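You operate a simulated robot arm through the tools that you are given. There is no shell and no other tool.

You are at the controls of a simulated robot arm. One attempt, no reset.

Task
Put things in order on the breakfast bar. At the end: the white plant food stands on top of the yellow flyer bundle; the green oil bottle stands where the black milk frother stood; the black milk frother stands where the red chilli mill stood; the red chilli mill stands where the white plant food stood; whatever was shut is shut again. Leave all else as you found it, and nothing knocked over.

Only the result counts: the job must be done as asked and must still hold three seconds after the hand-in. Knocking over, shifting, dropping, spilling or breaking anything else fails it.

Robot
A 6-joint arm with a two-finger gripper, fixed in place. Base frame: the origin is at the foot of the arm, x ahead of it, y to its left, z up; the work surface is at about z = 0. Units: mm, rad, N and s.
With the tool pointing down near the work surface it reaches from about 240 to 620 mm from the base axis. Its first joint turns from -1.152 to 1.152 rad. Payload 1.37 kg.
The TCP is the grasp point between the finger pads, 22 mm short of the fingertips. In the tool frame z runs along the fingers and y along their closing line. Largest opening 92 mm; the body of the gripper starts 65 mm behind the TCP.
Orientation is that of the tool frame in the base frame, as [roll, pitch, yaw] about the fixed x, y, z axes, in that order (R = Rz(yaw) Ry(pitch) Rx(roll)). With the fingers straight down and closing along the base's y, the tool's x points along the base's -x, its y along +y and its z along -z.

Tools
- The arm moves only by the tool move_arm. Its argument "steps" is one flat list of numbers, 7 for each row, row after row: the shift along the base's x, y, z in units of 250 mm (1.0 is 250 mm), then the turn, a rotation vector about the base's x, y, z in units of 90 degrees (1.0 is 90 degrees), then the gripper command, from -1 (shut) to 1 (fully open), values between in proportion. In form: [dx, dy, dz, rx, ry, rz, jaw, dx, dy, dz, rx, ry, rz, jaw, ...]. A call has 1 to 20 rows; each row is the pose to reach, as a shift and turn from the pose commanded when the call began. A call with a number of a shift or a turn outside -1 to 1 is refused whole. A row lasts 0.2 s, in which the tool goes at most 50 mm and 0.15 rad; a call with a longer step from one row to the next is refused whole, and so is a gripper value outside its range. Where a pose cannot be reached the arm comes as near as it can. A force on the tool above 40 N (or 10 N above the force at the start of the call, whichever is more), or a blocked arm, ends the call early, and 0.2 s more pass. Each finger halts on what it meets, pressing with about 25 N; the grip force reading is that of the motor and also rises with nothing between the fingers. The clock runs only during rows and for 0.2 s after the last one: add rows that repeat a pose to give the fingers time. The reply holds the time, the measured pose of the TCP, the force on the tool along the base axes, the opening and the grip force, in the units named above and with some noise, with the torque about the TCP (base axes, N m) and any sound that the robot's microphone picked up, and new pictures: "views" is both (left out), scene, wrist or none.
- Cameras (640 x 400 px; columns grow to the right, rows downward): "scene" is fixed at [43.4, -455.8, 580.2]; the picture's right is [0.60, -0.80, 0.00], its down [-0.53, -0.40, -0.75] and it looks along [0.60, 0.45, -0.66] (base axes); focal length 311 px, centre (320, 200). "wrist" rides on the gripper at [71, 19, -102] in the tool frame; the picture's right is [-0.26, 0.97, 0.00], its down [-0.75, -0.20, -0.62] and it looks along [-0.60, -0.16, 0.78] (tool axes); focal length 280 px, centre (320, 200). There is no depth. A picture from a camera that has moved, and an enlarged one, comes with that camera's place and axes in the base frame and with its lens. The place of the scene camera against the robot may be out by one fixed shift of up to 12 mm in any direction.
- close_up(camera, box): a new picture of the part [left, top, right, bottom] of that camera's present view, enlarged. The clock stands still meanwhile.
- close_job(): hands the job in; it is judged then, once.

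Nothing tells you positions but the pictures and the camera data. Unless the task says otherwise, let go and move clear before handing in.

The tools are called after "Call:" as name(argument=value, ...) on one line, values as JSON. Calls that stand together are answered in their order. move_arm: Moves the arm, as the interface text tells. Its arguments: {"type":"object","properties":{"steps":{"type":"array","items":{"type":"number"}},"views":{"type":"string","enum":["both","scene","wrist","none"]}},"required":["steps"]} The other tools are called the same way: close_up (camera, box) takes an enlarged picture of a part of a camera's view; close_job () hands the job in.

At the start:

```text
time: 0.0
tcp_pos: [333.9, -112.8, 253.9]
tool_rot: [3.142, -0.002, 3.141]
contact_force: [0.0, 1.1, 0.3]
wrist_torque: [0.0, -0.04, 0.0]
width: 92.1
grasp_force: 0.0
```

scene: 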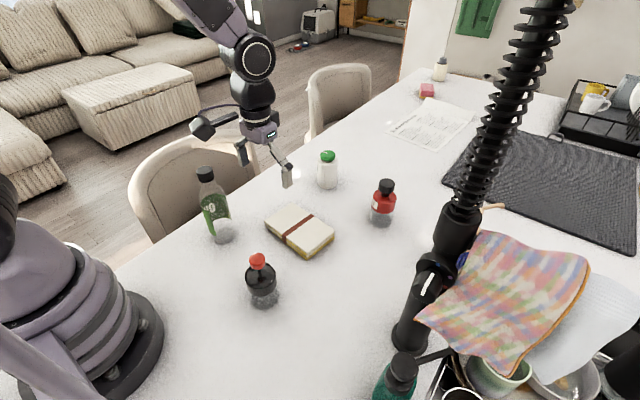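
wrist: 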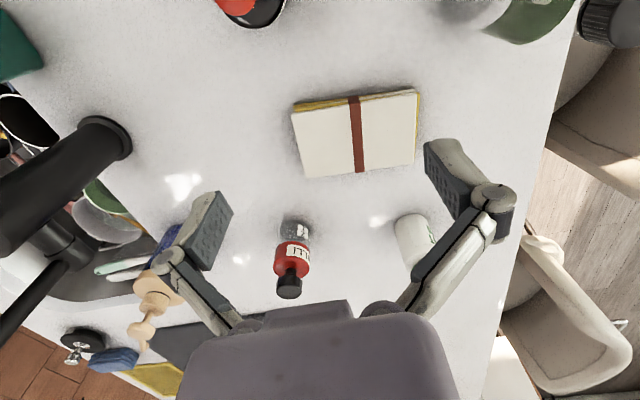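

I see a green oil bottle, a black item with a red top, a white item with a green cap, a red item with a black cap, and a flyer bundle with a band. I'll look closer before moving.

Call:
close_up(camera="scene", box=[180, 140, 420, 320])

Call:
close_up(camera="wrist", box=[180, 0, 640, 320])

Call:
close_up(camera="scene", box=[380, 40, 640, 400])

```text
2.22 times, centred on (300, 230) of scene
camera zoom: at [43.4, -455.8, 580.2], right [0.6, -0.8, 0.0], down [-0.53, -0.4, -0.75], along [0.6, 0.45, -0.66], focal length 692 px, centre (364, 133)
```

zoom: 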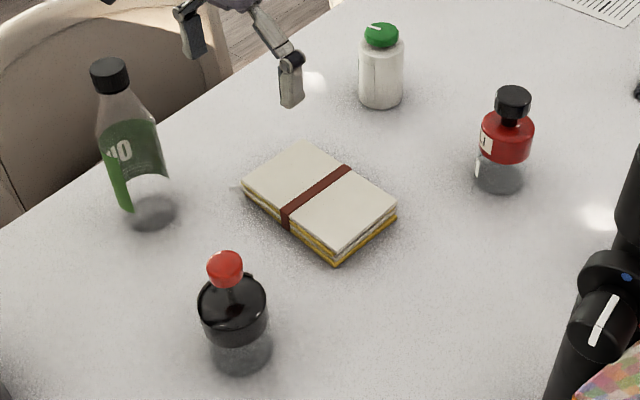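

```text
1.25 times, centred on (410, 160) of wrist
camera zoom: at [262.4, -93.4, 355.7], right [0.26, 0.97, 0.0], down [0.75, -0.2, 0.62], along [0.6, -0.16, -0.78], focal length 350 px, centre (208, 250)
```

zoom: 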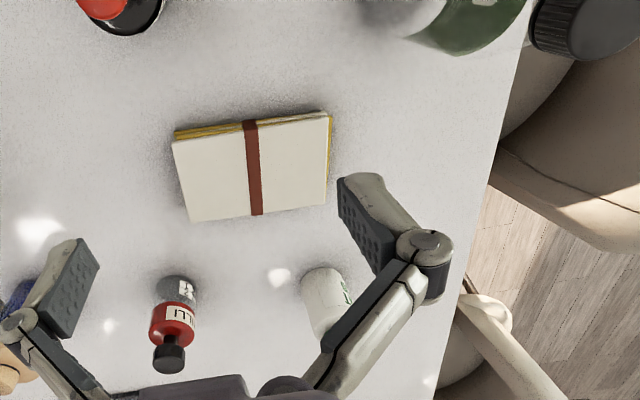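

```text
1.11 times, centred on (510, 220) of scene
camera zoom: at [43.4, -455.8, 580.2], right [0.6, -0.8, 0.0], down [-0.53, -0.4, -0.75], along [0.6, 0.45, -0.66], focal length 346 px, centre (109, 178)
```

zoom: 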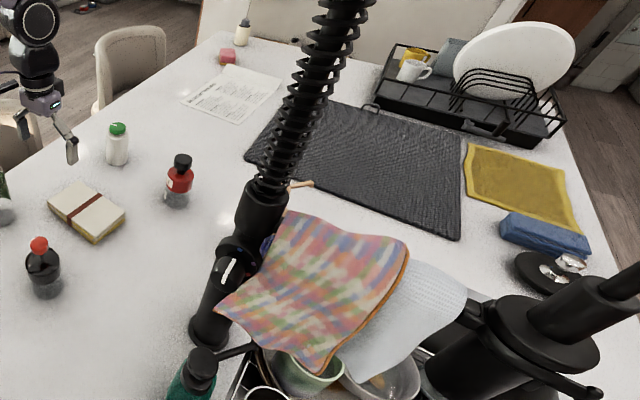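

The four movable items and the flyer bundle sit in front of the arm. I'll zoom in on each to confirm what they are and look for look-alikes.

Call:
close_up(camera="scene", box=[300, 140, 420, 240])

Call:
close_up(camera="scene", box=[180, 150, 300, 320])

Call:
close_up(camera="scene", box=[380, 40, 500, 140])

Call:
close_up(camera="scene", box=[340, 230, 640, 400])

Call:
close_up(camera="wrist", box=[240, 190, 460, 310])

```text
4.00 times, centred on (360, 190) of scene
camera zoom: at [43.4, -455.8, 580.2], right [0.6, -0.8, 0.0], down [-0.53, -0.4, -0.75], along [0.6, 0.45, -0.66], focal length 1246 px, centre (160, 240)
```

zoom: 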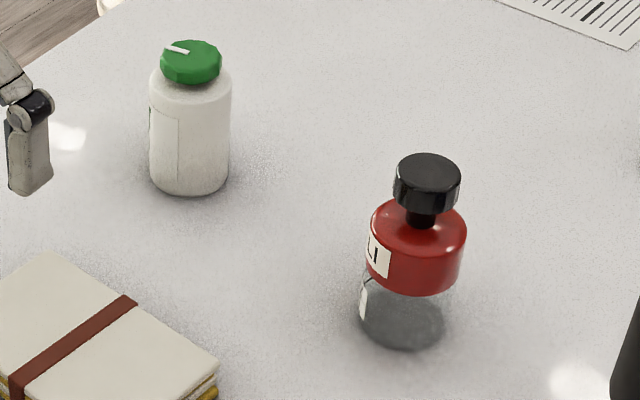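

```text
2.35 times, centred on (240, 235) of scene
camera zoom: at [43.4, -455.8, 580.2], right [0.6, -0.8, 0.0], down [-0.53, -0.4, -0.75], along [0.6, 0.45, -0.66], focal length 733 px, centre (508, 118)
```

zoom: 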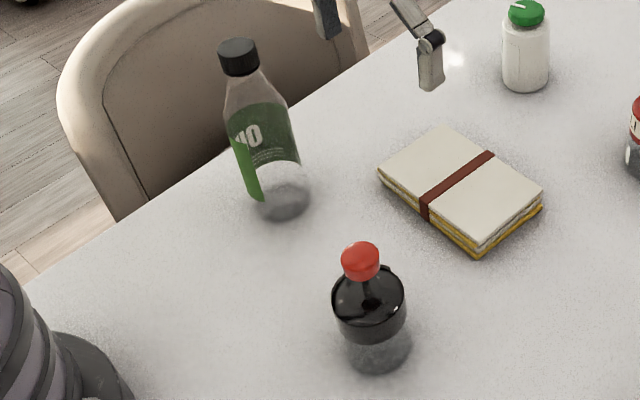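

```text
4.00 times, centred on (440, 90) of scene
camera zoom: at [43.4, -455.8, 580.2], right [0.6, -0.8, 0.0], down [-0.53, -0.4, -0.75], along [0.6, 0.45, -0.66], focal length 1246 px, centre (-160, 640)
```

zoom: 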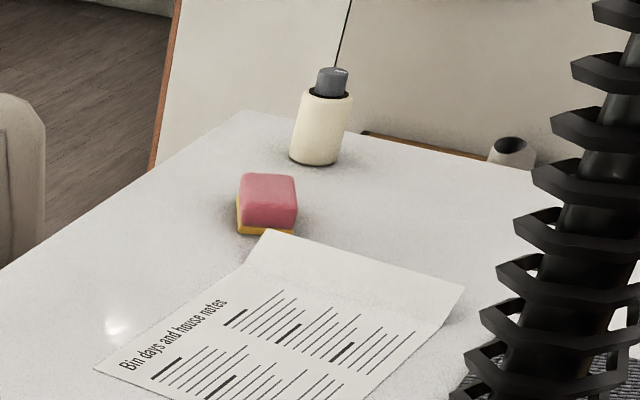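

```text
2.13 times, centred on (490, 315) of scene
camera zoom: at [43.4, -455.8, 580.2], right [0.6, -0.8, 0.0], down [-0.53, -0.4, -0.75], along [0.6, 0.45, -0.66], focal length 664 px, centre (-43, -45)
```

zoom: 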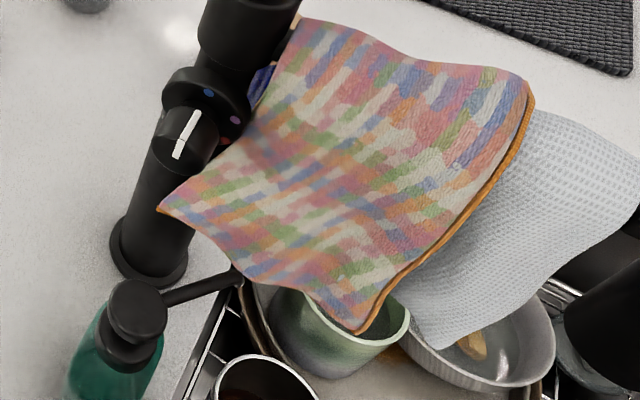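

```text
2.91 times, centred on (350, 250) of wrist
camera zoom: at [262.4, -93.4, 355.7], right [0.26, 0.97, 0.0], down [0.75, -0.2, 0.62], along [0.6, -0.16, -0.78], focal length 816 px, centre (233, 54)
```

zoom: 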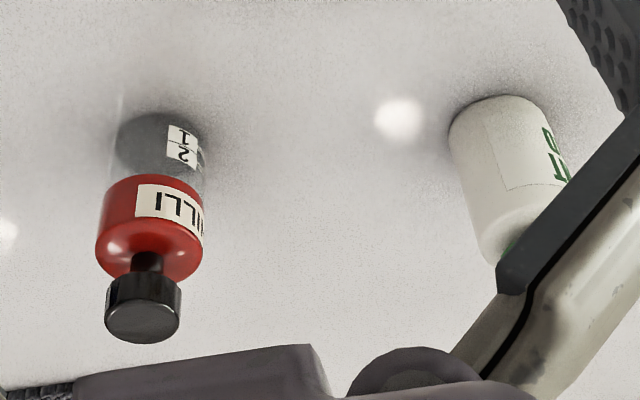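

Items confirmed: white plant food with a green cap, chilli mill (red), black frother with a red knob, oil bottle. I'll move the arm over the far side to get better wrist views of the mill and the plant food.

Call:
move_arm(steps=[0.15, 0.07, 0.04, 0, 0, 0, 1, 0.3, 0.14, 0.08, 0, 0, 0, 1, 0.45, 0.2, 0.08, 0, 0, 0, 1, 0.45, 0.2, 0.08, 0, 0, 0, 1], views="both")

```text
time: 1.0
tcp_pos: [447.5, -63.3, 274.2]
tool_rot: [-3.142, -0.001, -3.141]
contact_force: [0.3, 0.1, -0.5]
wrist_torque: [0.0, 0.03, 0.01]
width: 92.0
grasp_force: 0.1
camera wrist: at [375.8, -44.6, 375.9], right [0.26, 0.97, 0.0], down [0.75, -0.2, 0.62], along [0.6, -0.16, -0.78], focal length 280 px, centre (320, 200)
```

scene: 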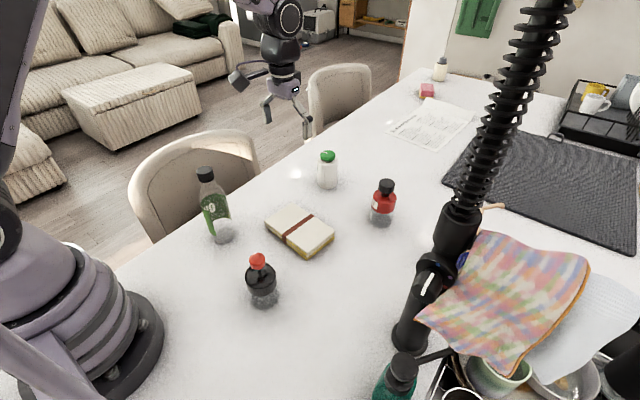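
wrist: 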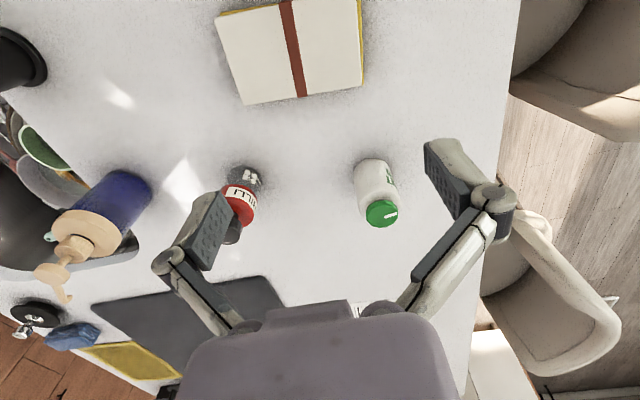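

Both the plant food and the mill show in the wrist view. I'll enlarge these for measurement.

Call:
close_up(camera="wrist", box=[320, 130, 440, 250])

Call:
close_up(camera="wrist", box=[190, 140, 310, 260])

Call:
close_up(camera="wrist", box=[200, 0, 380, 120])

```text
3.33 times, centred on (380, 190) of wrist
camera zoom: at [375.8, -44.6, 375.9], right [0.26, 0.97, 0.0], down [0.75, -0.2, 0.62], along [0.6, -0.16, -0.78], focal length 935 px, centre (120, 233)
```

zoom: 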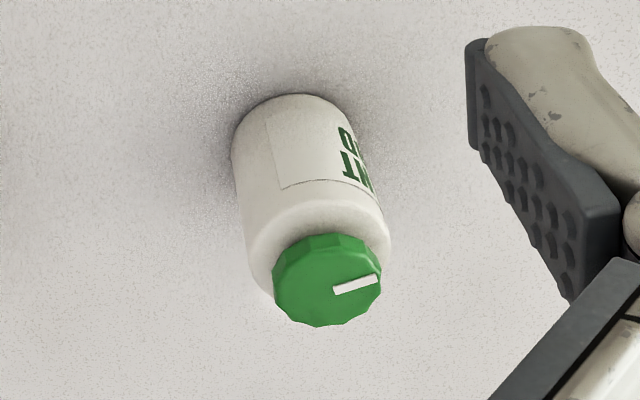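

```text
3.33 times, centred on (250, 200) of wrist
camera zoom: at [375.8, -44.6, 375.9], right [0.26, 0.97, 0.0], down [0.75, -0.2, 0.62], along [0.6, -0.16, -0.78], focal length 935 px, centre (553, 200)
```

zoom: 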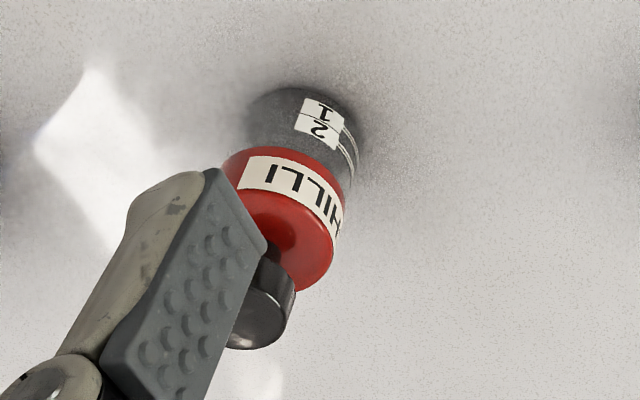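

```text
3.33 times, centred on (290, 60) of wrist
camera zoom: at [375.8, -44.6, 375.9], right [0.26, 0.97, 0.0], down [0.75, -0.2, 0.62], along [0.6, -0.16, -0.78], focal length 935 px, centre (420, 667)
```

zoom: 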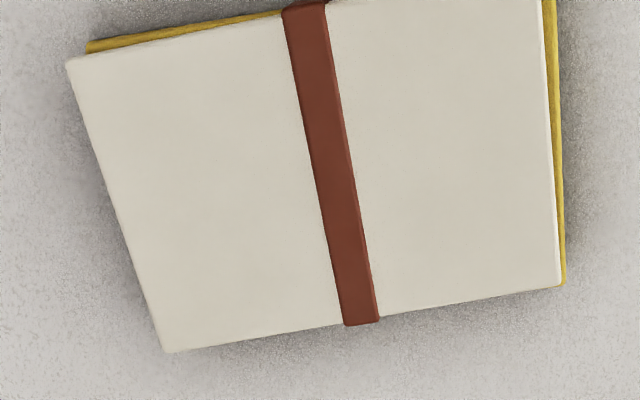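

The plant food looks to be at about (634, -28), the mill at about (595, -230), and the bundle centred at about (434, -91) with its top near z≈19. Plant food and mill are at the edge of reach, so I'll go above the plant food with a slight outward tilt and check it can be reached.

Call:
move_arm(steps=[0.15, 0.028, -0.05, 0, -0.035, 0, 1, 0.3, 0.056, -0.1, 0, -0.07, 0, 1, 0.45, 0.084, -0.15, 0, -0.105, 0, 1, 0.6, 0.112, -0.2, 0, -0.14, 0, 1, 0.746, 0.141, -0.25, 0, -0.1667, 0, 1, 0.746, 0.141, -0.25, 0, -0.1667, 0, 1], views="both")

```text
time: 2.4
tcp_pos: [631.5, -27.9, 210.9]
tool_rot: [3.141, 0.262, -3.141]
contact_force: [-0.6, 0.2, 0.3]
wrist_torque: [-0.02, 0.03, -0.03]
width: 92.3
grasp_force: 0.0
camera wrist: at [537.3, -8.4, 290.7], right [0.25, 0.96, 0.07], down [0.57, -0.2, 0.8], along [0.79, -0.16, -0.6], focal length 280 px, centre (320, 200)
```

scene: 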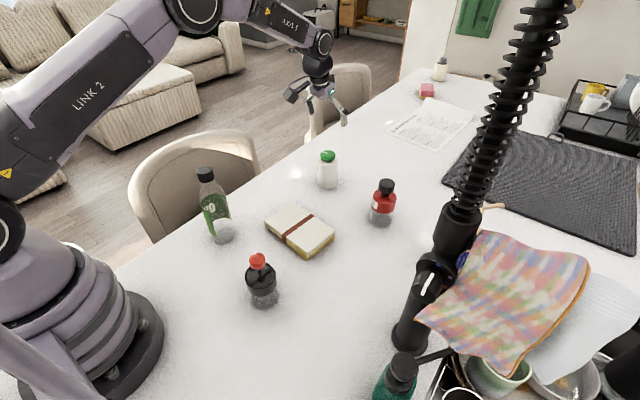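
wrist: 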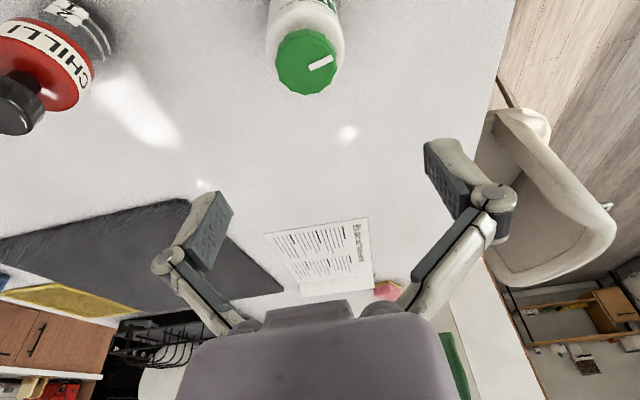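

The cap ray puts the plant food at about (633, -29), directly below the gripper. I'll lower the open fingers around it in stages.

Call:
move_arm(steps=[0.008, -0.003, -0.12, 0, 0, 0, 1, 0.008, -0.003, -0.24, 0, 0, 0, 1, 0.008, -0.003, -0.36, 0, 0, 0, 1, 0.008, -0.003, -0.36, 0, 0, 0, 1], views="both")

```text
time: 3.4
tcp_pos: [634.3, -28.0, 121.6]
tool_rot: [3.141, 0.262, 3.141]
contact_force: [-0.2, 0.1, -0.5]
wrist_torque: [-0.01, 0.0, -0.01]
width: 91.7
grasp_force: 0.0
camera wrist: at [539.0, -9.4, 201.4], right [0.25, 0.97, 0.07], down [0.57, -0.2, 0.8], along [0.79, -0.16, -0.6], focal length 280 px, centre (320, 200)
```

scene: 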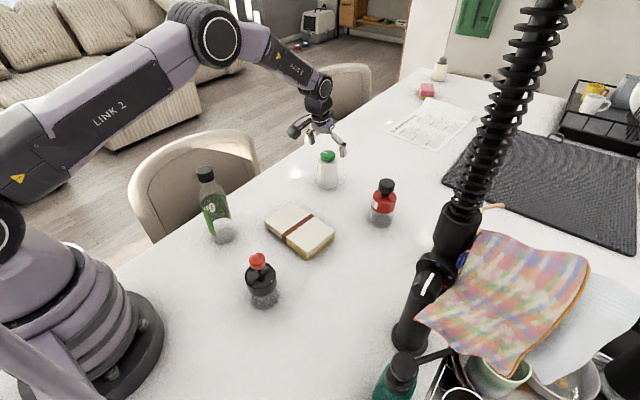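
wrist: 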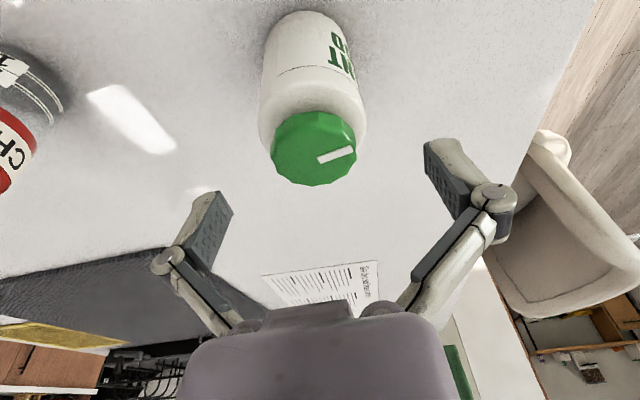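

The plant food is centred between the fingers. I'll lower to about z=52 and look again before closing.

Call:
move_arm(steps=[0, -0.004, -0.14, 0, 0, 0, 1, 0, -0.004, -0.28, 0, 0, 0, 1, 0, -0.004, -0.28, 0, 0, 0, 1], views="both")

```text
time: 4.2
tcp_pos: [635.1, -29.2, 51.1]
tool_rot: [-3.141, 0.261, -3.141]
contact_force: [0.5, 0.3, -0.6]
wrist_torque: [-0.01, 0.0, 0.02]
width: 92.0
grasp_force: 0.0
camera wrist: at [539.0, -9.9, 131.4], right [0.25, 0.97, 0.07], down [0.57, -0.2, 0.8], along [0.78, -0.16, -0.6], focal length 280 px, centre (320, 200)
```

scene: 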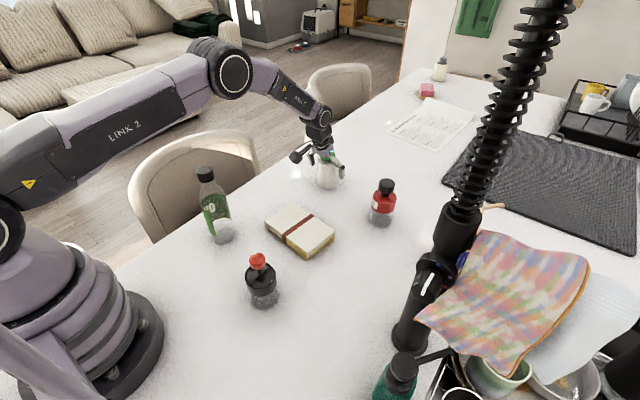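
wrist: 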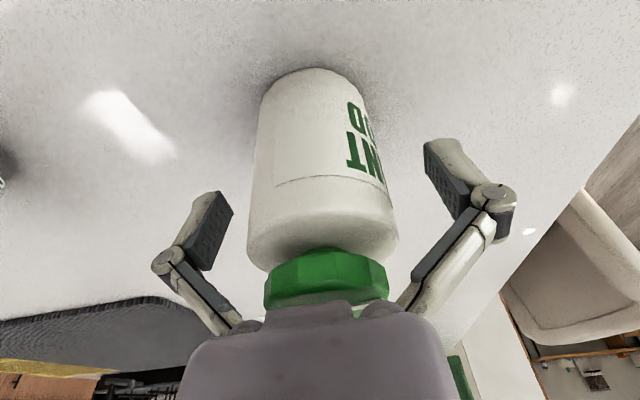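

The fingers straddle the bottle at mid-height. I'll close the gripper now.

Call:
move_arm(steps=[0, 0, 0, 0, 0, 0, -1, 0, 0, 0, 0, 0, 0, -1, 0, 0, 0, 0, 0, 0, -1, 0, 0, 0, 0, 0, 0, -1], views="wrist")

```text
time: 5.2
tcp_pos: [634.1, -29.5, 51.6]
tool_rot: [3.141, 0.263, 3.14]
contact_force: [-1.1, -1.3, 2.7]
wrist_torque: [-0.02, 0.03, 0.01]
width: 56.9
grasp_force: 25.3
camera wrist: at [539.0, -10.0, 131.9], right [0.25, 0.97, 0.07], down [0.57, -0.2, 0.8], along [0.78, -0.16, -0.6], focal length 280 px, centre (320, 200)
```

wrist: 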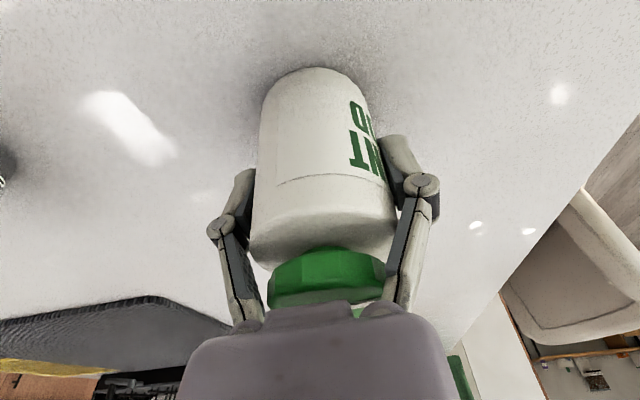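

Gripped at a width of 57 mm. I'll lift straight up and check the hold.

Call:
move_arm(steps=[0, 0, 0.04, 0, 0, 0, -1, 0, 0, 0.12, 0, 0, 0, -1, 0, 0, 0.24, 0, 0, 0, -1, 0, 0, 0.3, 0, 0, 0, -1, 0, 0, 0.3, 0, 0, 0, -1], views="both")

```text
time: 6.4
tcp_pos: [634.8, -28.6, 125.6]
tool_rot: [-3.141, 0.261, -3.14]
contact_force: [0.2, -0.3, -1.1]
wrist_torque: [0.04, -0.01, -0.02]
width: 57.0
grasp_force: 24.9
camera wrist: at [539.2, -9.3, 206.3], right [0.25, 0.97, 0.07], down [0.57, -0.2, 0.8], along [0.78, -0.16, -0.6], focal length 280 px, centre (320, 200)
```

scene: 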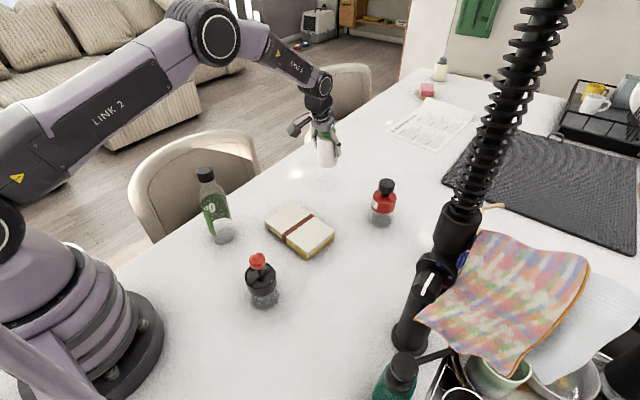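
wrist: 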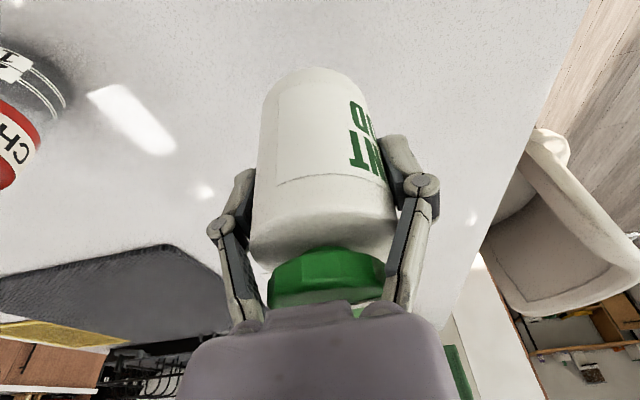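

The bottle is lifted cleanly and stays upright. I'll carry it over the bundle centre at (434, -91).

Call:
move_arm(steps=[-0.15, -0.046, 0, 0, 0, 0, -1, -0.31, -0.096, 0, 0, 0, 0, -1, -0.48, -0.15, 0, 0, 0, 0, -1, -0.65, -0.2, 0, 0, 0, 0, -1, -0.76, -0.236, 0, 0, 0, 0, -1, -0.803, -0.25, 0, 0, 0, 0, -1, -0.803, -0.25, 0, 0, 0, 0, -1], views="both")

```text
time: 8.0
tcp_pos: [433.6, -90.7, 125.9]
tool_rot: [-3.141, 0.262, -3.141]
contact_force: [-0.8, -0.2, -1.4]
wrist_torque: [0.01, 0.01, 0.0]
width: 56.8
grasp_force: 25.1
camera wrist: at [338.1, -72.0, 206.7], right [0.25, 0.96, 0.07], down [0.57, -0.2, 0.8], along [0.78, -0.16, -0.6], focal length 280 px, centre (320, 200)
```

scene: 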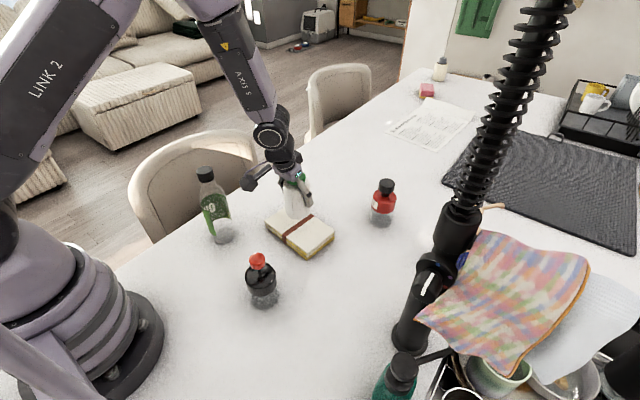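
wrist: 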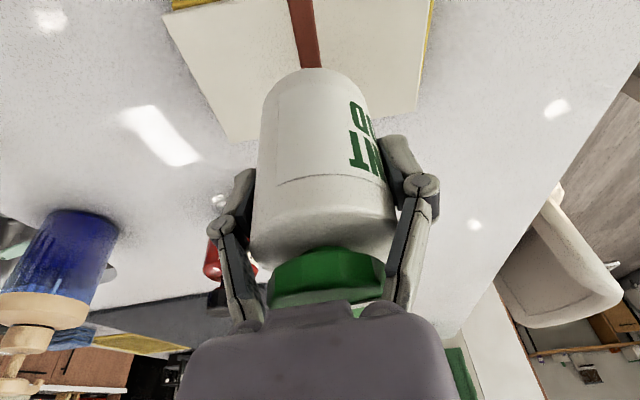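

The projection matches the bundle position. I'll lower to just above its top first, then go in small steps.

Call:
move_arm(steps=[0, 0, -0.08, 0, 0, 0, -1, 0, 0, -0.15, 0, 0, 0, -1, 0, 0, -0.19, 0, 0, 0, -1, 0, 0, -0.2, 0, 0, 0, -1, 0, 0, -0.2, 0, 0, 0, -1], views="both")

```text
time: 9.2
tcp_pos: [435.9, -90.9, 76.0]
tool_rot: [-3.141, 0.264, 3.141]
contact_force: [0.8, 2.2, 16.0]
wrist_torque: [-0.05, -0.2, 0.01]
width: 57.0
grasp_force: 25.4
camera wrist: at [339.6, -72.5, 156.7], right [0.25, 0.97, 0.07], down [0.56, -0.2, 0.8], along [0.79, -0.16, -0.6], focal length 280 px, centre (320, 200)
```

scene: 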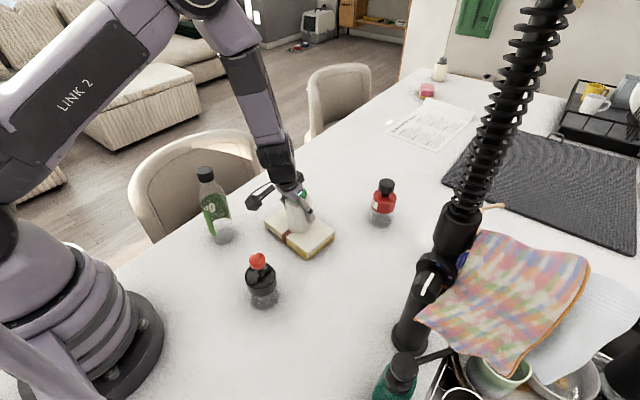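
wrist: 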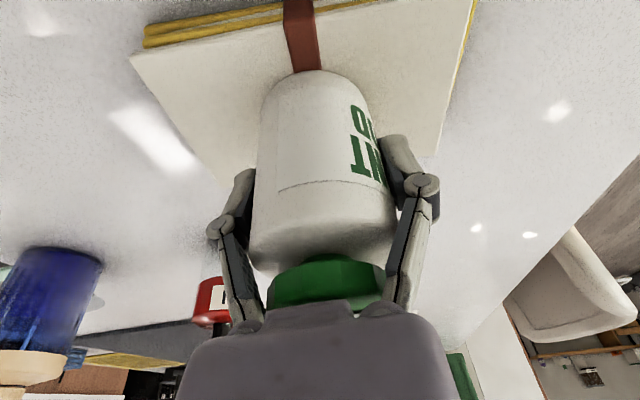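

Contact came a little earlier than expected, so the bundle is about 24 mm high. I'll ease up slightly to relieve the press before letting go.

Call:
move_arm(steps=[0, 0, 0.003, 0, 0, 0, -1, 0, 0, 0.003, 0, 0, 0, -1], views="none")

```text
time: 9.8
tcp_pos: [434.6, -91.5, 76.4]
tool_rot: [3.141, 0.261, 3.141]
contact_force: [4.4, 0.0, 10.3]
wrist_torque: [-0.05, -0.52, -0.01]
width: 56.8
grasp_force: 25.2
```

Still some press left, so I'll ease up a touch more.

Call:
move_arm(steps=[0, 0, 0.003, 0, 0, 0, -1, 0, 0, 0.003, 0, 0, 0, -1], views="none")

```text
time: 10.4
tcp_pos: [432.9, -91.5, 76.4]
tool_rot: [3.141, 0.259, -3.14]
contact_force: [0.6, 1.5, 1.0]
wrist_torque: [0.03, -0.08, 0.0]
width: 56.9
grasp_force: 25.2
```

The press is gone. I'll open the gripper now.

Call:
move_arm(steps=[0, 0, 0, 0, 0, 0, 0.4, 0, 0, 0, 0, 0, 0, 0.7, 0, 0, 0, 0, 0, 0, 1, 0, 0, 0, 0, 0, 0, 1, 0, 0, 0, 0, 0, 0, 1], views="both")

```text
time: 11.6
tcp_pos: [432.7, -90.6, 78.3]
tool_rot: [-3.141, 0.261, -3.141]
contact_force: [0.3, 0.4, 0.5]
wrist_torque: [0.03, 0.01, -0.04]
width: 92.1
grasp_force: 0.1
camera wrist: at [338.4, -72.5, 158.1], right [0.25, 0.97, 0.07], down [0.57, -0.2, 0.8], along [0.78, -0.16, -0.6], focal length 280 px, centre (320, 200)
```

scene: 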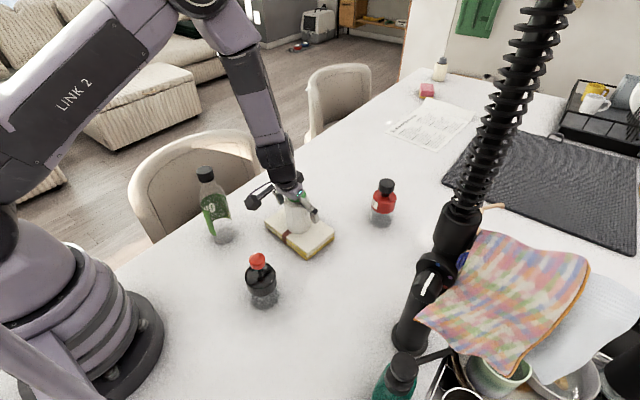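
wrist: 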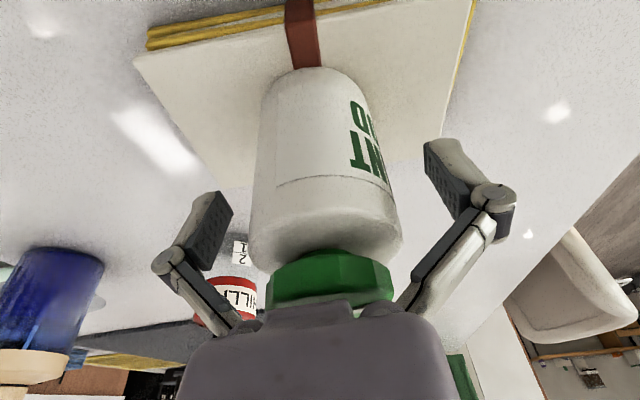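

The plant food stands on the bundle. I'll back straight up and check it.

Call:
move_arm(steps=[0, 0, 0.12, 0, 0, 0, 1, 0, 0, 0.28, 0, 0, 0, 1, 0, 0, 0.46, 0, 0, 0, 1, 0, 0, 0.62, 0, 0, 0, 1, 0, 0, 0.62, 0, 0, 0, 1], views="both")

```text
time: 12.8
tcp_pos: [434.1, -91.8, 233.4]
tool_rot: [-3.142, 0.262, -3.141]
contact_force: [0.4, -0.1, -0.2]
wrist_torque: [-0.01, 0.01, 0.01]
width: 91.9
grasp_force: 0.1
camera wrist: at [338.7, -72.6, 313.7], right [0.25, 0.96, 0.07], down [0.57, -0.2, 0.8], along [0.78, -0.16, -0.6], focal length 280 px, centre (320, 200)
```

scene: 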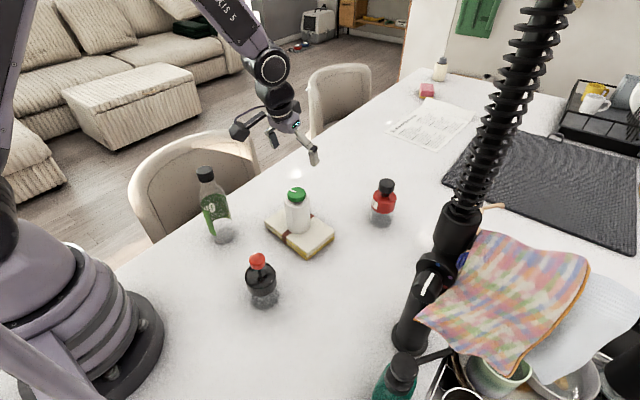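
wrist: 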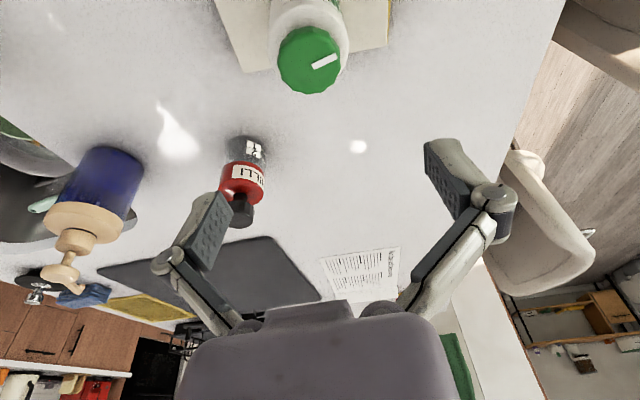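

The plant food stands upright and the bundle is unmoved. Next I'll go above the chilli mill at about (595, -230), with yaw turned to the arm's radial direction.

Call:
move_arm(steps=[0.12, -0.1, 0, 0, 0, -0.045, 1, 0.25, -0.21, 0, 0, 0, -0.09, 1, 0.38, -0.32, 0, 0, 0, -0.14, 1, 0.51, -0.43, 0, 0, 0, -0.19, 1, 0.6, -0.515, 0, 0, 0, -0.2344, 1, 0.644, -0.552, 0, 0, 0, -0.2344, 1, 0.644, -0.552, 0, 0, 0, -0.2344, 1], views="both")

```text
time: 14.4
tcp_pos: [595.1, -229.7, 232.6]
tool_rot: [-3.141, 0.262, 2.775]
contact_force: [-1.6, -0.4, 0.1]
wrist_torque: [0.0, -0.02, 0.01]
width: 91.9
grasp_force: 0.0
camera wrist: at [512.5, -178.1, 313.4], right [0.58, 0.81, 0.07], down [0.45, -0.39, 0.8], along [0.67, -0.44, -0.6], focal length 280 px, centre (320, 200)
```

scene: 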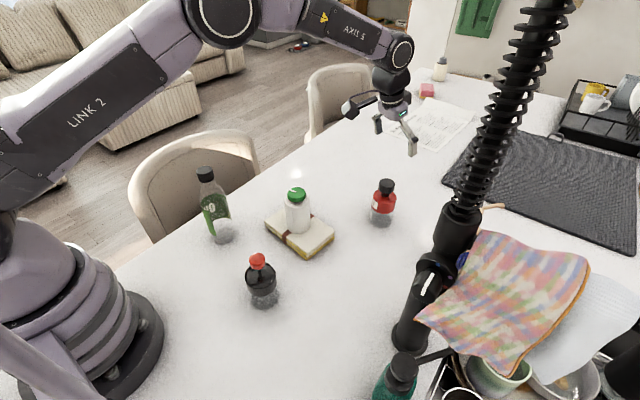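
wrist: 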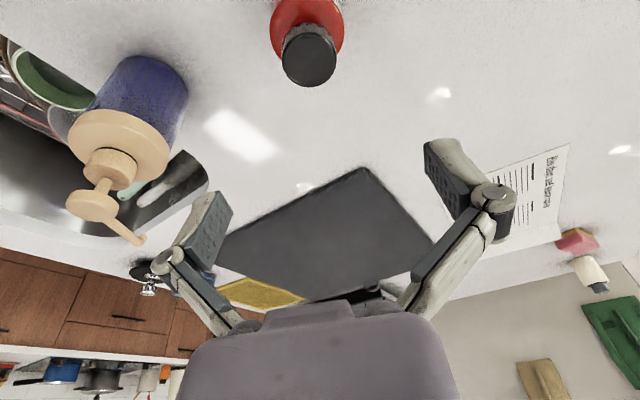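

The mill's knob shows at the top of the wrist view. I'll zoom in to refine its position.

Call:
close_up(camera="wrist", box=[240, 0, 380, 100])

Call:
close_up(camera="scene", box=[340, 160, 430, 240])

```text
4.00 times, centred on (310, 50) of wrist
camera zoom: at [512.5, -178.1, 313.4], right [0.58, 0.81, 0.07], down [0.45, -0.39, 0.8], along [0.67, -0.44, -0.6], focal length 1122 px, centre (360, 800)
```

zoom: 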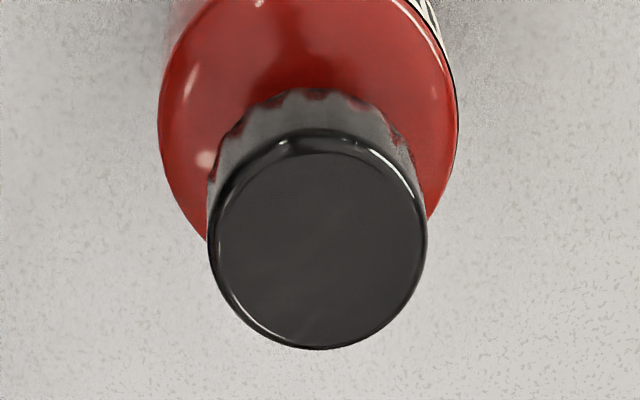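

```text
5.00 times, centred on (385, 200) of scene
camera zoom: at [43.4, -455.8, 580.2], right [0.6, -0.8, 0.0], down [-0.53, -0.4, -0.75], along [0.6, 0.45, -0.66], focal length 1557 px, centre (-5, 200)
```

zoom: 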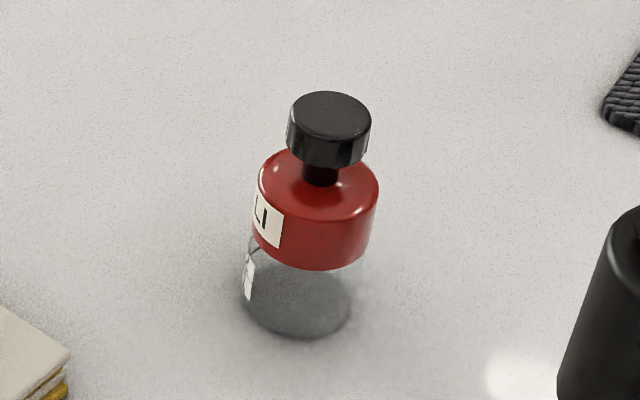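

The mill centre is at about (594.5, -230.5) and its height is about 122 mm. I'll lower over it in two stages.

Call:
move_arm(steps=[0, -0.003, -0.14, 0, 0, 0, 1, 0, -0.003, -0.28, 0, 0, 0, 1, 0, -0.003, -0.4, 0, 0, 0, 1, 0, -0.003, -0.4, 0, 0, 0, 1], views="both")

```text
time: 15.4
tcp_pos: [594.5, -230.9, 134.1]
tool_rot: [-3.14, 0.261, 2.773]
contact_force: [-0.1, -0.7, 0.3]
wrist_torque: [-0.01, -0.01, -0.04]
width: 92.0
grasp_force: 0.0
camera wrist: at [512.1, -178.9, 213.2], right [0.58, 0.81, 0.07], down [0.45, -0.39, 0.8], along [0.67, -0.44, -0.6], focal length 280 px, centre (320, 200)
```

scene: 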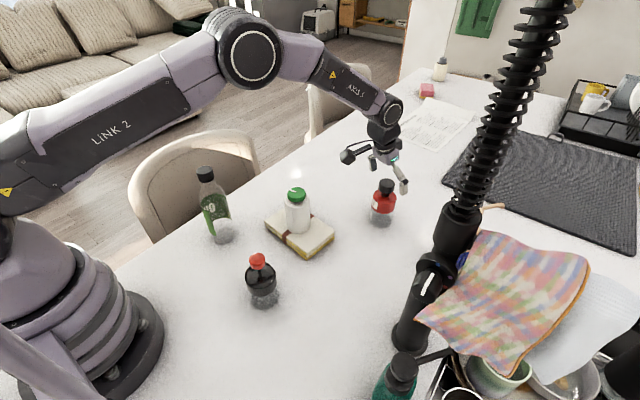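
wrist: 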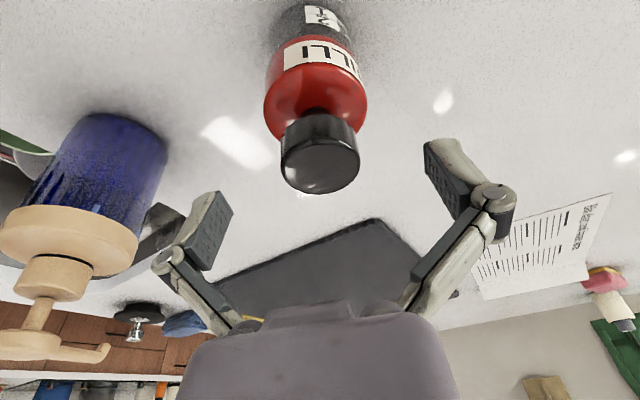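

Aligned; the blue dispenser stays well clear to the side. I'll continue down to about z=68.

Call:
move_arm(steps=[0, 0, -0.13, 0, 0, 0, 1, 0, 0, -0.22, 0, 0, 0, 1, 0, 0, -0.262, 0, 0, 0, 1, 0, 0, -0.262, 0, 0, 0, 1], views="both")

```text
time: 16.4
tcp_pos: [594.6, -231.0, 67.2]
tool_rot: [-3.142, 0.262, 2.772]
contact_force: [0.6, -0.9, -0.4]
wrist_torque: [0.0, 0.0, 0.0]
width: 92.0
grasp_force: 0.0
camera wrist: at [513.1, -179.1, 147.8], right [0.58, 0.81, 0.07], down [0.45, -0.39, 0.8], along [0.67, -0.44, -0.6], focal length 280 px, centre (320, 200)
```

scene: 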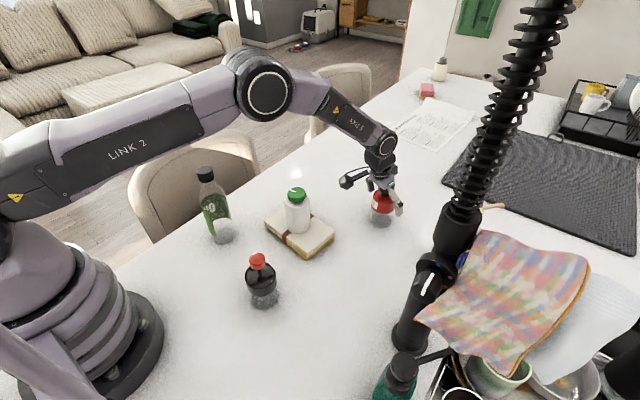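
wrist: 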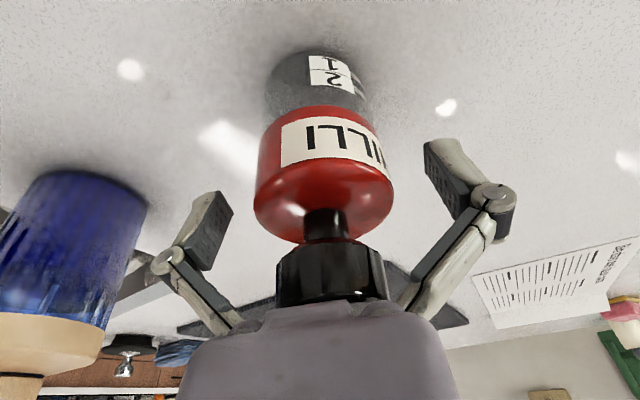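

The mill sits centred between the fingers with no contact. I'll close.

Call:
move_arm(steps=[0, 0, 0, 0, 0, 0, -1, 0, 0, 0, 0, 0, 0, -1, 0, 0, 0, 0, 0, 0, -1, 0, 0, 0, 0, 0, 0, -1], views="wrist")

```text
time: 17.4
tcp_pos: [595.2, -230.0, 68.7]
tool_rot: [-3.141, 0.264, 2.773]
contact_force: [-0.4, 2.1, 3.0]
wrist_torque: [0.09, 0.09, 0.03]
width: 57.1
grasp_force: 24.9
camera wrist: at [513.2, -179.1, 148.3], right [0.58, 0.81, 0.07], down [0.45, -0.39, 0.8], along [0.67, -0.44, -0.6], focal length 280 px, centre (320, 200)
```

wrist: 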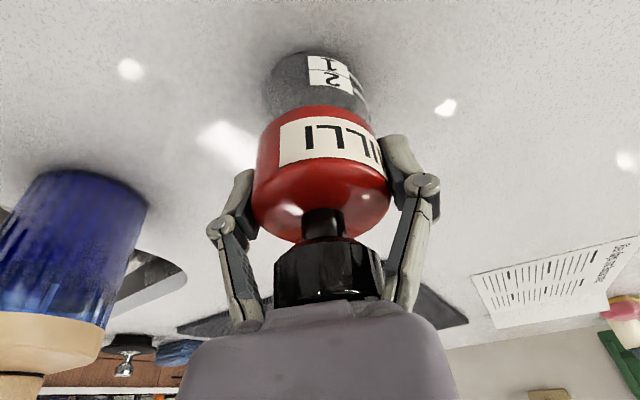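

Mill gripped at 57 mm. I'll lift it.

Call:
move_arm(steps=[0, 0, 0.04, 0, 0, 0, -1, 0, 0, 0.12, 0, 0, 0, -1, 0, 0, 0.24, 0, 0, 0, -1, 0, 0, 0.28, 0, 0, 0, -1, 0, 0, 0.28, 0, 0, 0, -1], views="both")

```text
time: 18.6
tcp_pos: [594.6, -231.2, 136.6]
tool_rot: [-3.141, 0.261, 2.772]
contact_force: [0.1, 0.2, -1.5]
wrist_torque: [0.02, -0.03, -0.01]
width: 57.4
grasp_force: 24.9
camera wrist: at [512.7, -178.5, 217.3], right [0.58, 0.81, 0.07], down [0.45, -0.39, 0.8], along [0.67, -0.44, -0.6], focal length 280 px, centre (320, 200)
```

scene: 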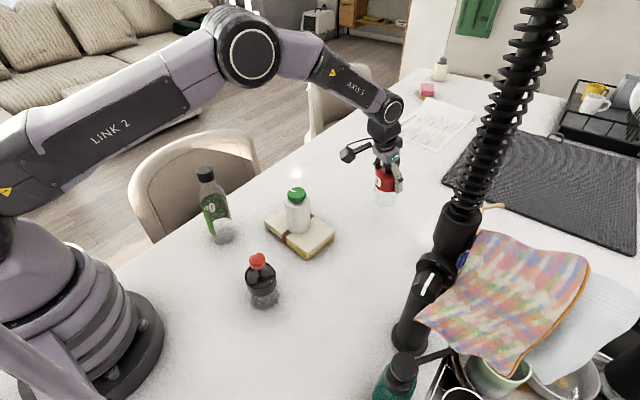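
wrist: 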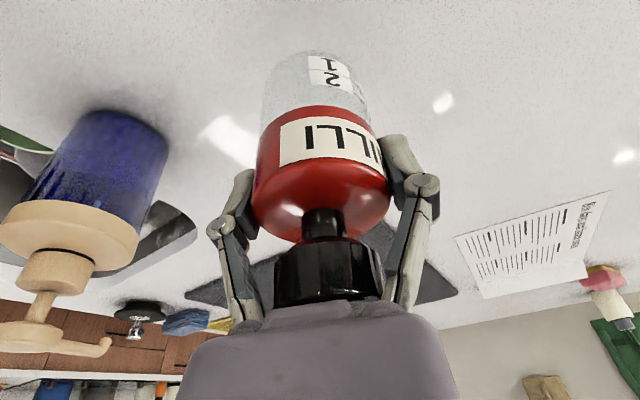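

The mill is held upright. I'll carry it across to the plant food's old spot at (635, -29).

Call:
move_arm(steps=[0.03, 0.12, 0, 0, 0, 0.035, -1, 0.065, 0.28, 0, 0, 0, 0.08, -1, 0.1, 0.45, 0, 0, 0, 0.13, -1, 0.13, 0.61, 0, 0, 0, 0.18, -1, 0.15, 0.74, 0, 0, 0, 0.22, -1, 0.1616, 0.8076, 0, 0, 0, 0.2344, -1, 0.1616, 0.8076, 0, 0, 0, 0.2344, -1], views="both")

```text
time: 20.2
tcp_pos: [636.3, -29.5, 137.4]
tool_rot: [-3.14, 0.261, 3.141]
contact_force: [0.6, -0.2, -1.4]
wrist_torque: [0.01, 0.02, -0.02]
width: 57.0
grasp_force: 24.5
camera wrist: at [540.2, -9.5, 217.2], right [0.25, 0.97, 0.07], down [0.57, -0.2, 0.8], along [0.78, -0.16, -0.6], focal length 280 px, centre (320, 200)
```

scene: 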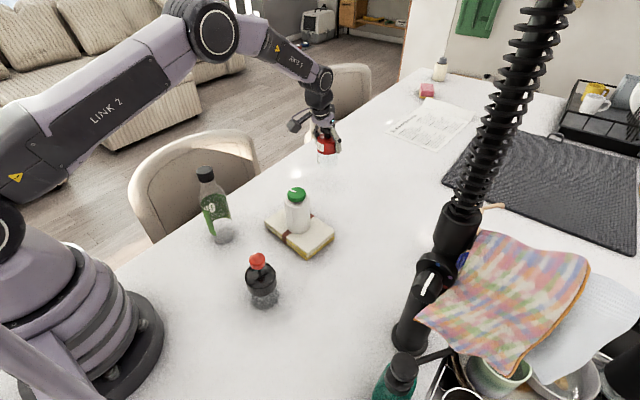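
wrist: 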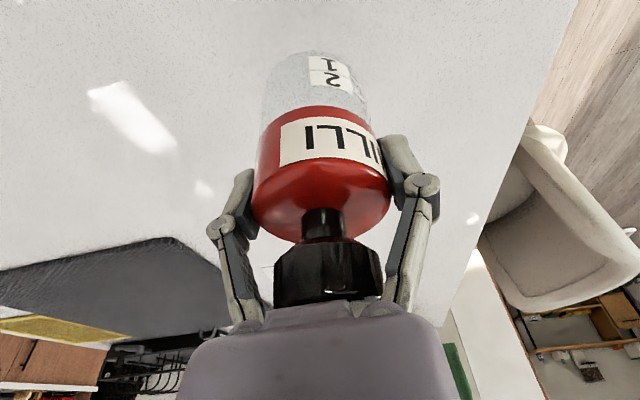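

Over the target spot. I'll lower to about 2 mm above the surface.

Call:
move_arm(steps=[-0.003, 0, -0.12, 0, 0, 0, -1, -0.003, 0, -0.22, 0, 0, 0, -1, -0.003, 0, -0.26, 0, 0, 0, -1, -0.003, 0, -0.272, 0, 0, 0, -1, -0.003, 0, -0.272, 0, 0, 0, -1], views="both")

```text
time: 21.4
tcp_pos: [635.3, -29.1, 68.2]
tool_rot: [3.142, 0.262, -3.141]
contact_force: [0.5, 0.6, -0.7]
wrist_torque: [0.0, 0.01, -0.04]
width: 56.9
grasp_force: 25.0
camera wrist: at [539.6, -9.6, 149.1], right [0.25, 0.97, 0.07], down [0.57, -0.2, 0.8], along [0.78, -0.16, -0.6], focal length 280 px, centre (320, 200)
```

scene: 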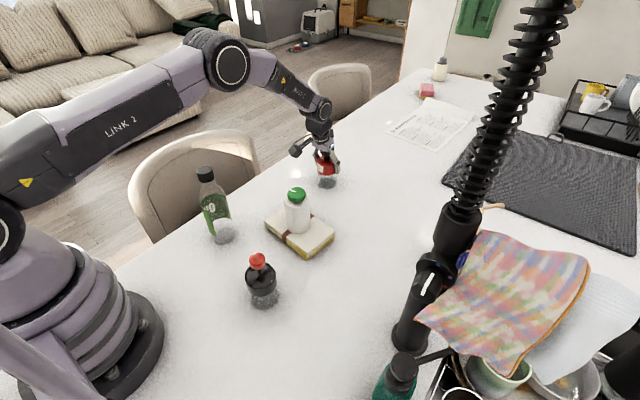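
wrist: 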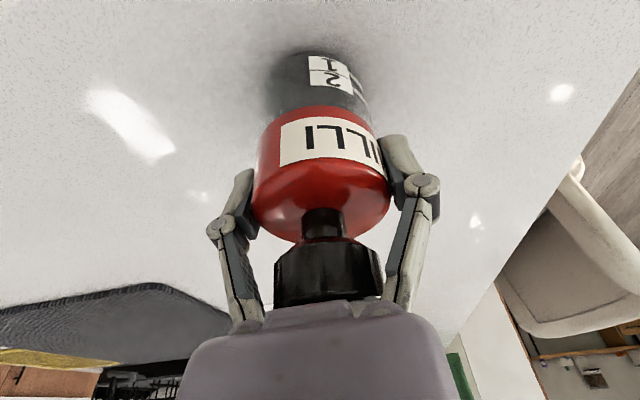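

Just above the surface. I'll go down in small steps until light contact.

Call:
move_arm(steps=[0, 0, -0.003, 0, 0, 0, -1, 0, 0, -0.005, 0, 0, 0, -1], views="none")

```text
time: 22.0
tcp_pos: [634.4, -28.0, 68.5]
tool_rot: [-3.14, 0.26, -3.141]
contact_force: [-0.8, -0.3, 1.6]
wrist_torque: [-0.09, 0.11, -0.03]
width: 57.0
grasp_force: 24.8
```

Call:
move_arm(steps=[0, 0, -0.002, 0, 0, 0, -1, 0, 0, -0.002, 0, 0, 0, -1], views="none")

```text
time: 22.6
tcp_pos: [635.5, -28.1, 69.6]
tool_rot: [-3.141, 0.262, 3.141]
contact_force: [-2.0, -0.6, 5.0]
wrist_torque: [-0.12, 0.19, -0.02]
width: 56.9
grasp_force: 24.8
```

The mill has touched down with about 5 N of contact. I'll release it and back straight up.

Call:
move_arm(steps=[0, 0, 0.001, 0, 0, 0, 0.4, 0, 0, 0.001, 0, 0, 0, 0.7, 0, 0, 0.001, 0, 0, 0, 1, 0, 0, 0.001, 0, 0, 0, 1, 0, 0, 0.001, 0, 0, 0, 1], views="both")

```text
time: 23.8
tcp_pos: [634.3, -29.3, 68.6]
tool_rot: [3.141, 0.262, -3.142]
contact_force: [-0.2, -0.1, -0.8]
wrist_torque: [0.02, 0.03, -0.03]
width: 92.0
grasp_force: 0.1
camera wrist: at [539.5, -9.4, 148.2], right [0.25, 0.97, 0.07], down [0.57, -0.2, 0.8], along [0.78, -0.16, -0.6], focal length 280 px, centre (320, 200)
```

scene: 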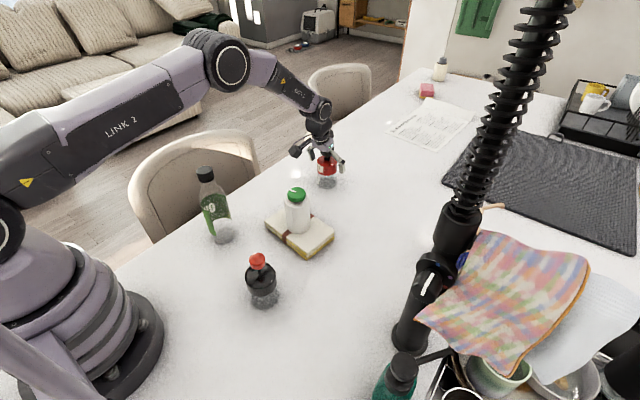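
wrist: 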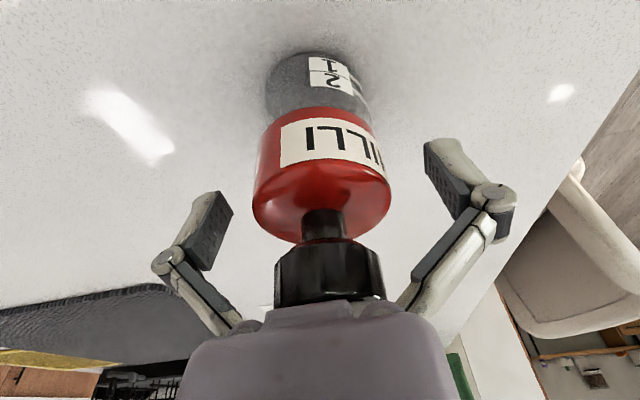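

The mill stands on the plant food's old spot. I'll rise straight up, then check.

Call:
move_arm(steps=[0, 0, 0.1, 0, 0, 0, 1, 0, 0, 0.26, 0, 0, 0, 1, 0, 0, 0.44, 0, 0, 0, 1, 0, 0, 0.6, 0, 0, 0, 1, 0, 0, 0.7, 0, 0, 0, 1, -0.15, -0.06, 0.7, 0, 0, 0, 1, -0.33, -0.12, 0.7, 0, 0, -0.06, 1, -0.5, -0.18, 0.7, 0, 0, -0.12, 1, -0.68, -0.24, 0.7, 0, 0, -0.18, 1, -0.85, -0.3, 0.7, 0, 0, -0.24, 1, -0.95, -0.33, 0.7, 0, 0, -0.3, 1, -0.95, -0.33, 0.7, 0, 0, -0.3, 1], views="both")

```text
time: 26.4
tcp_pos: [394.9, -111.8, 242.9]
tool_rot: [3.14, 0.264, 2.67]
contact_force: [0.1, 0.0, 1.2]
wrist_torque: [0.01, 0.02, -0.01]
width: 92.0
grasp_force: 0.1
camera wrist: at [319.5, -51.5, 322.7], right [0.66, 0.74, 0.07], down [0.41, -0.44, 0.8], along [0.62, -0.5, -0.6], focal length 280 px, centre (320, 200)
```

scene: 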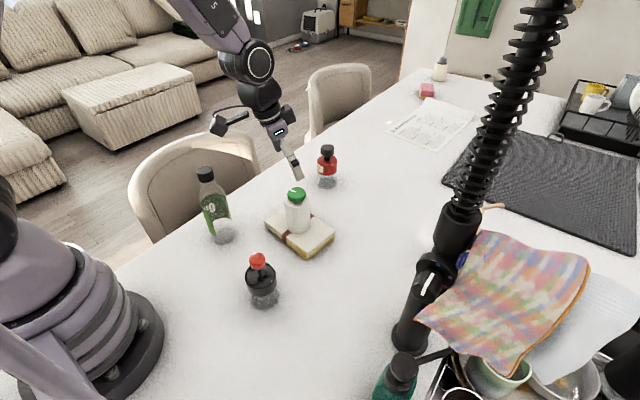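
wrist: 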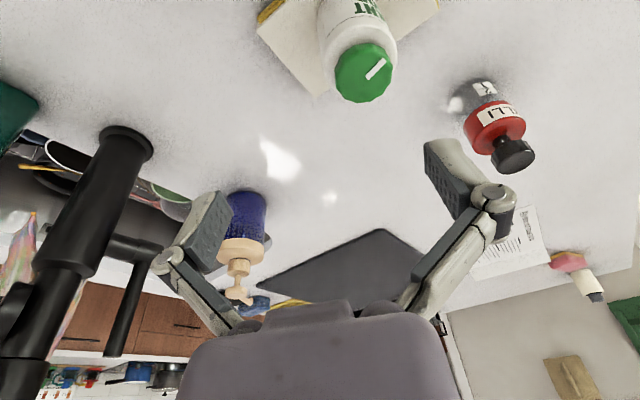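

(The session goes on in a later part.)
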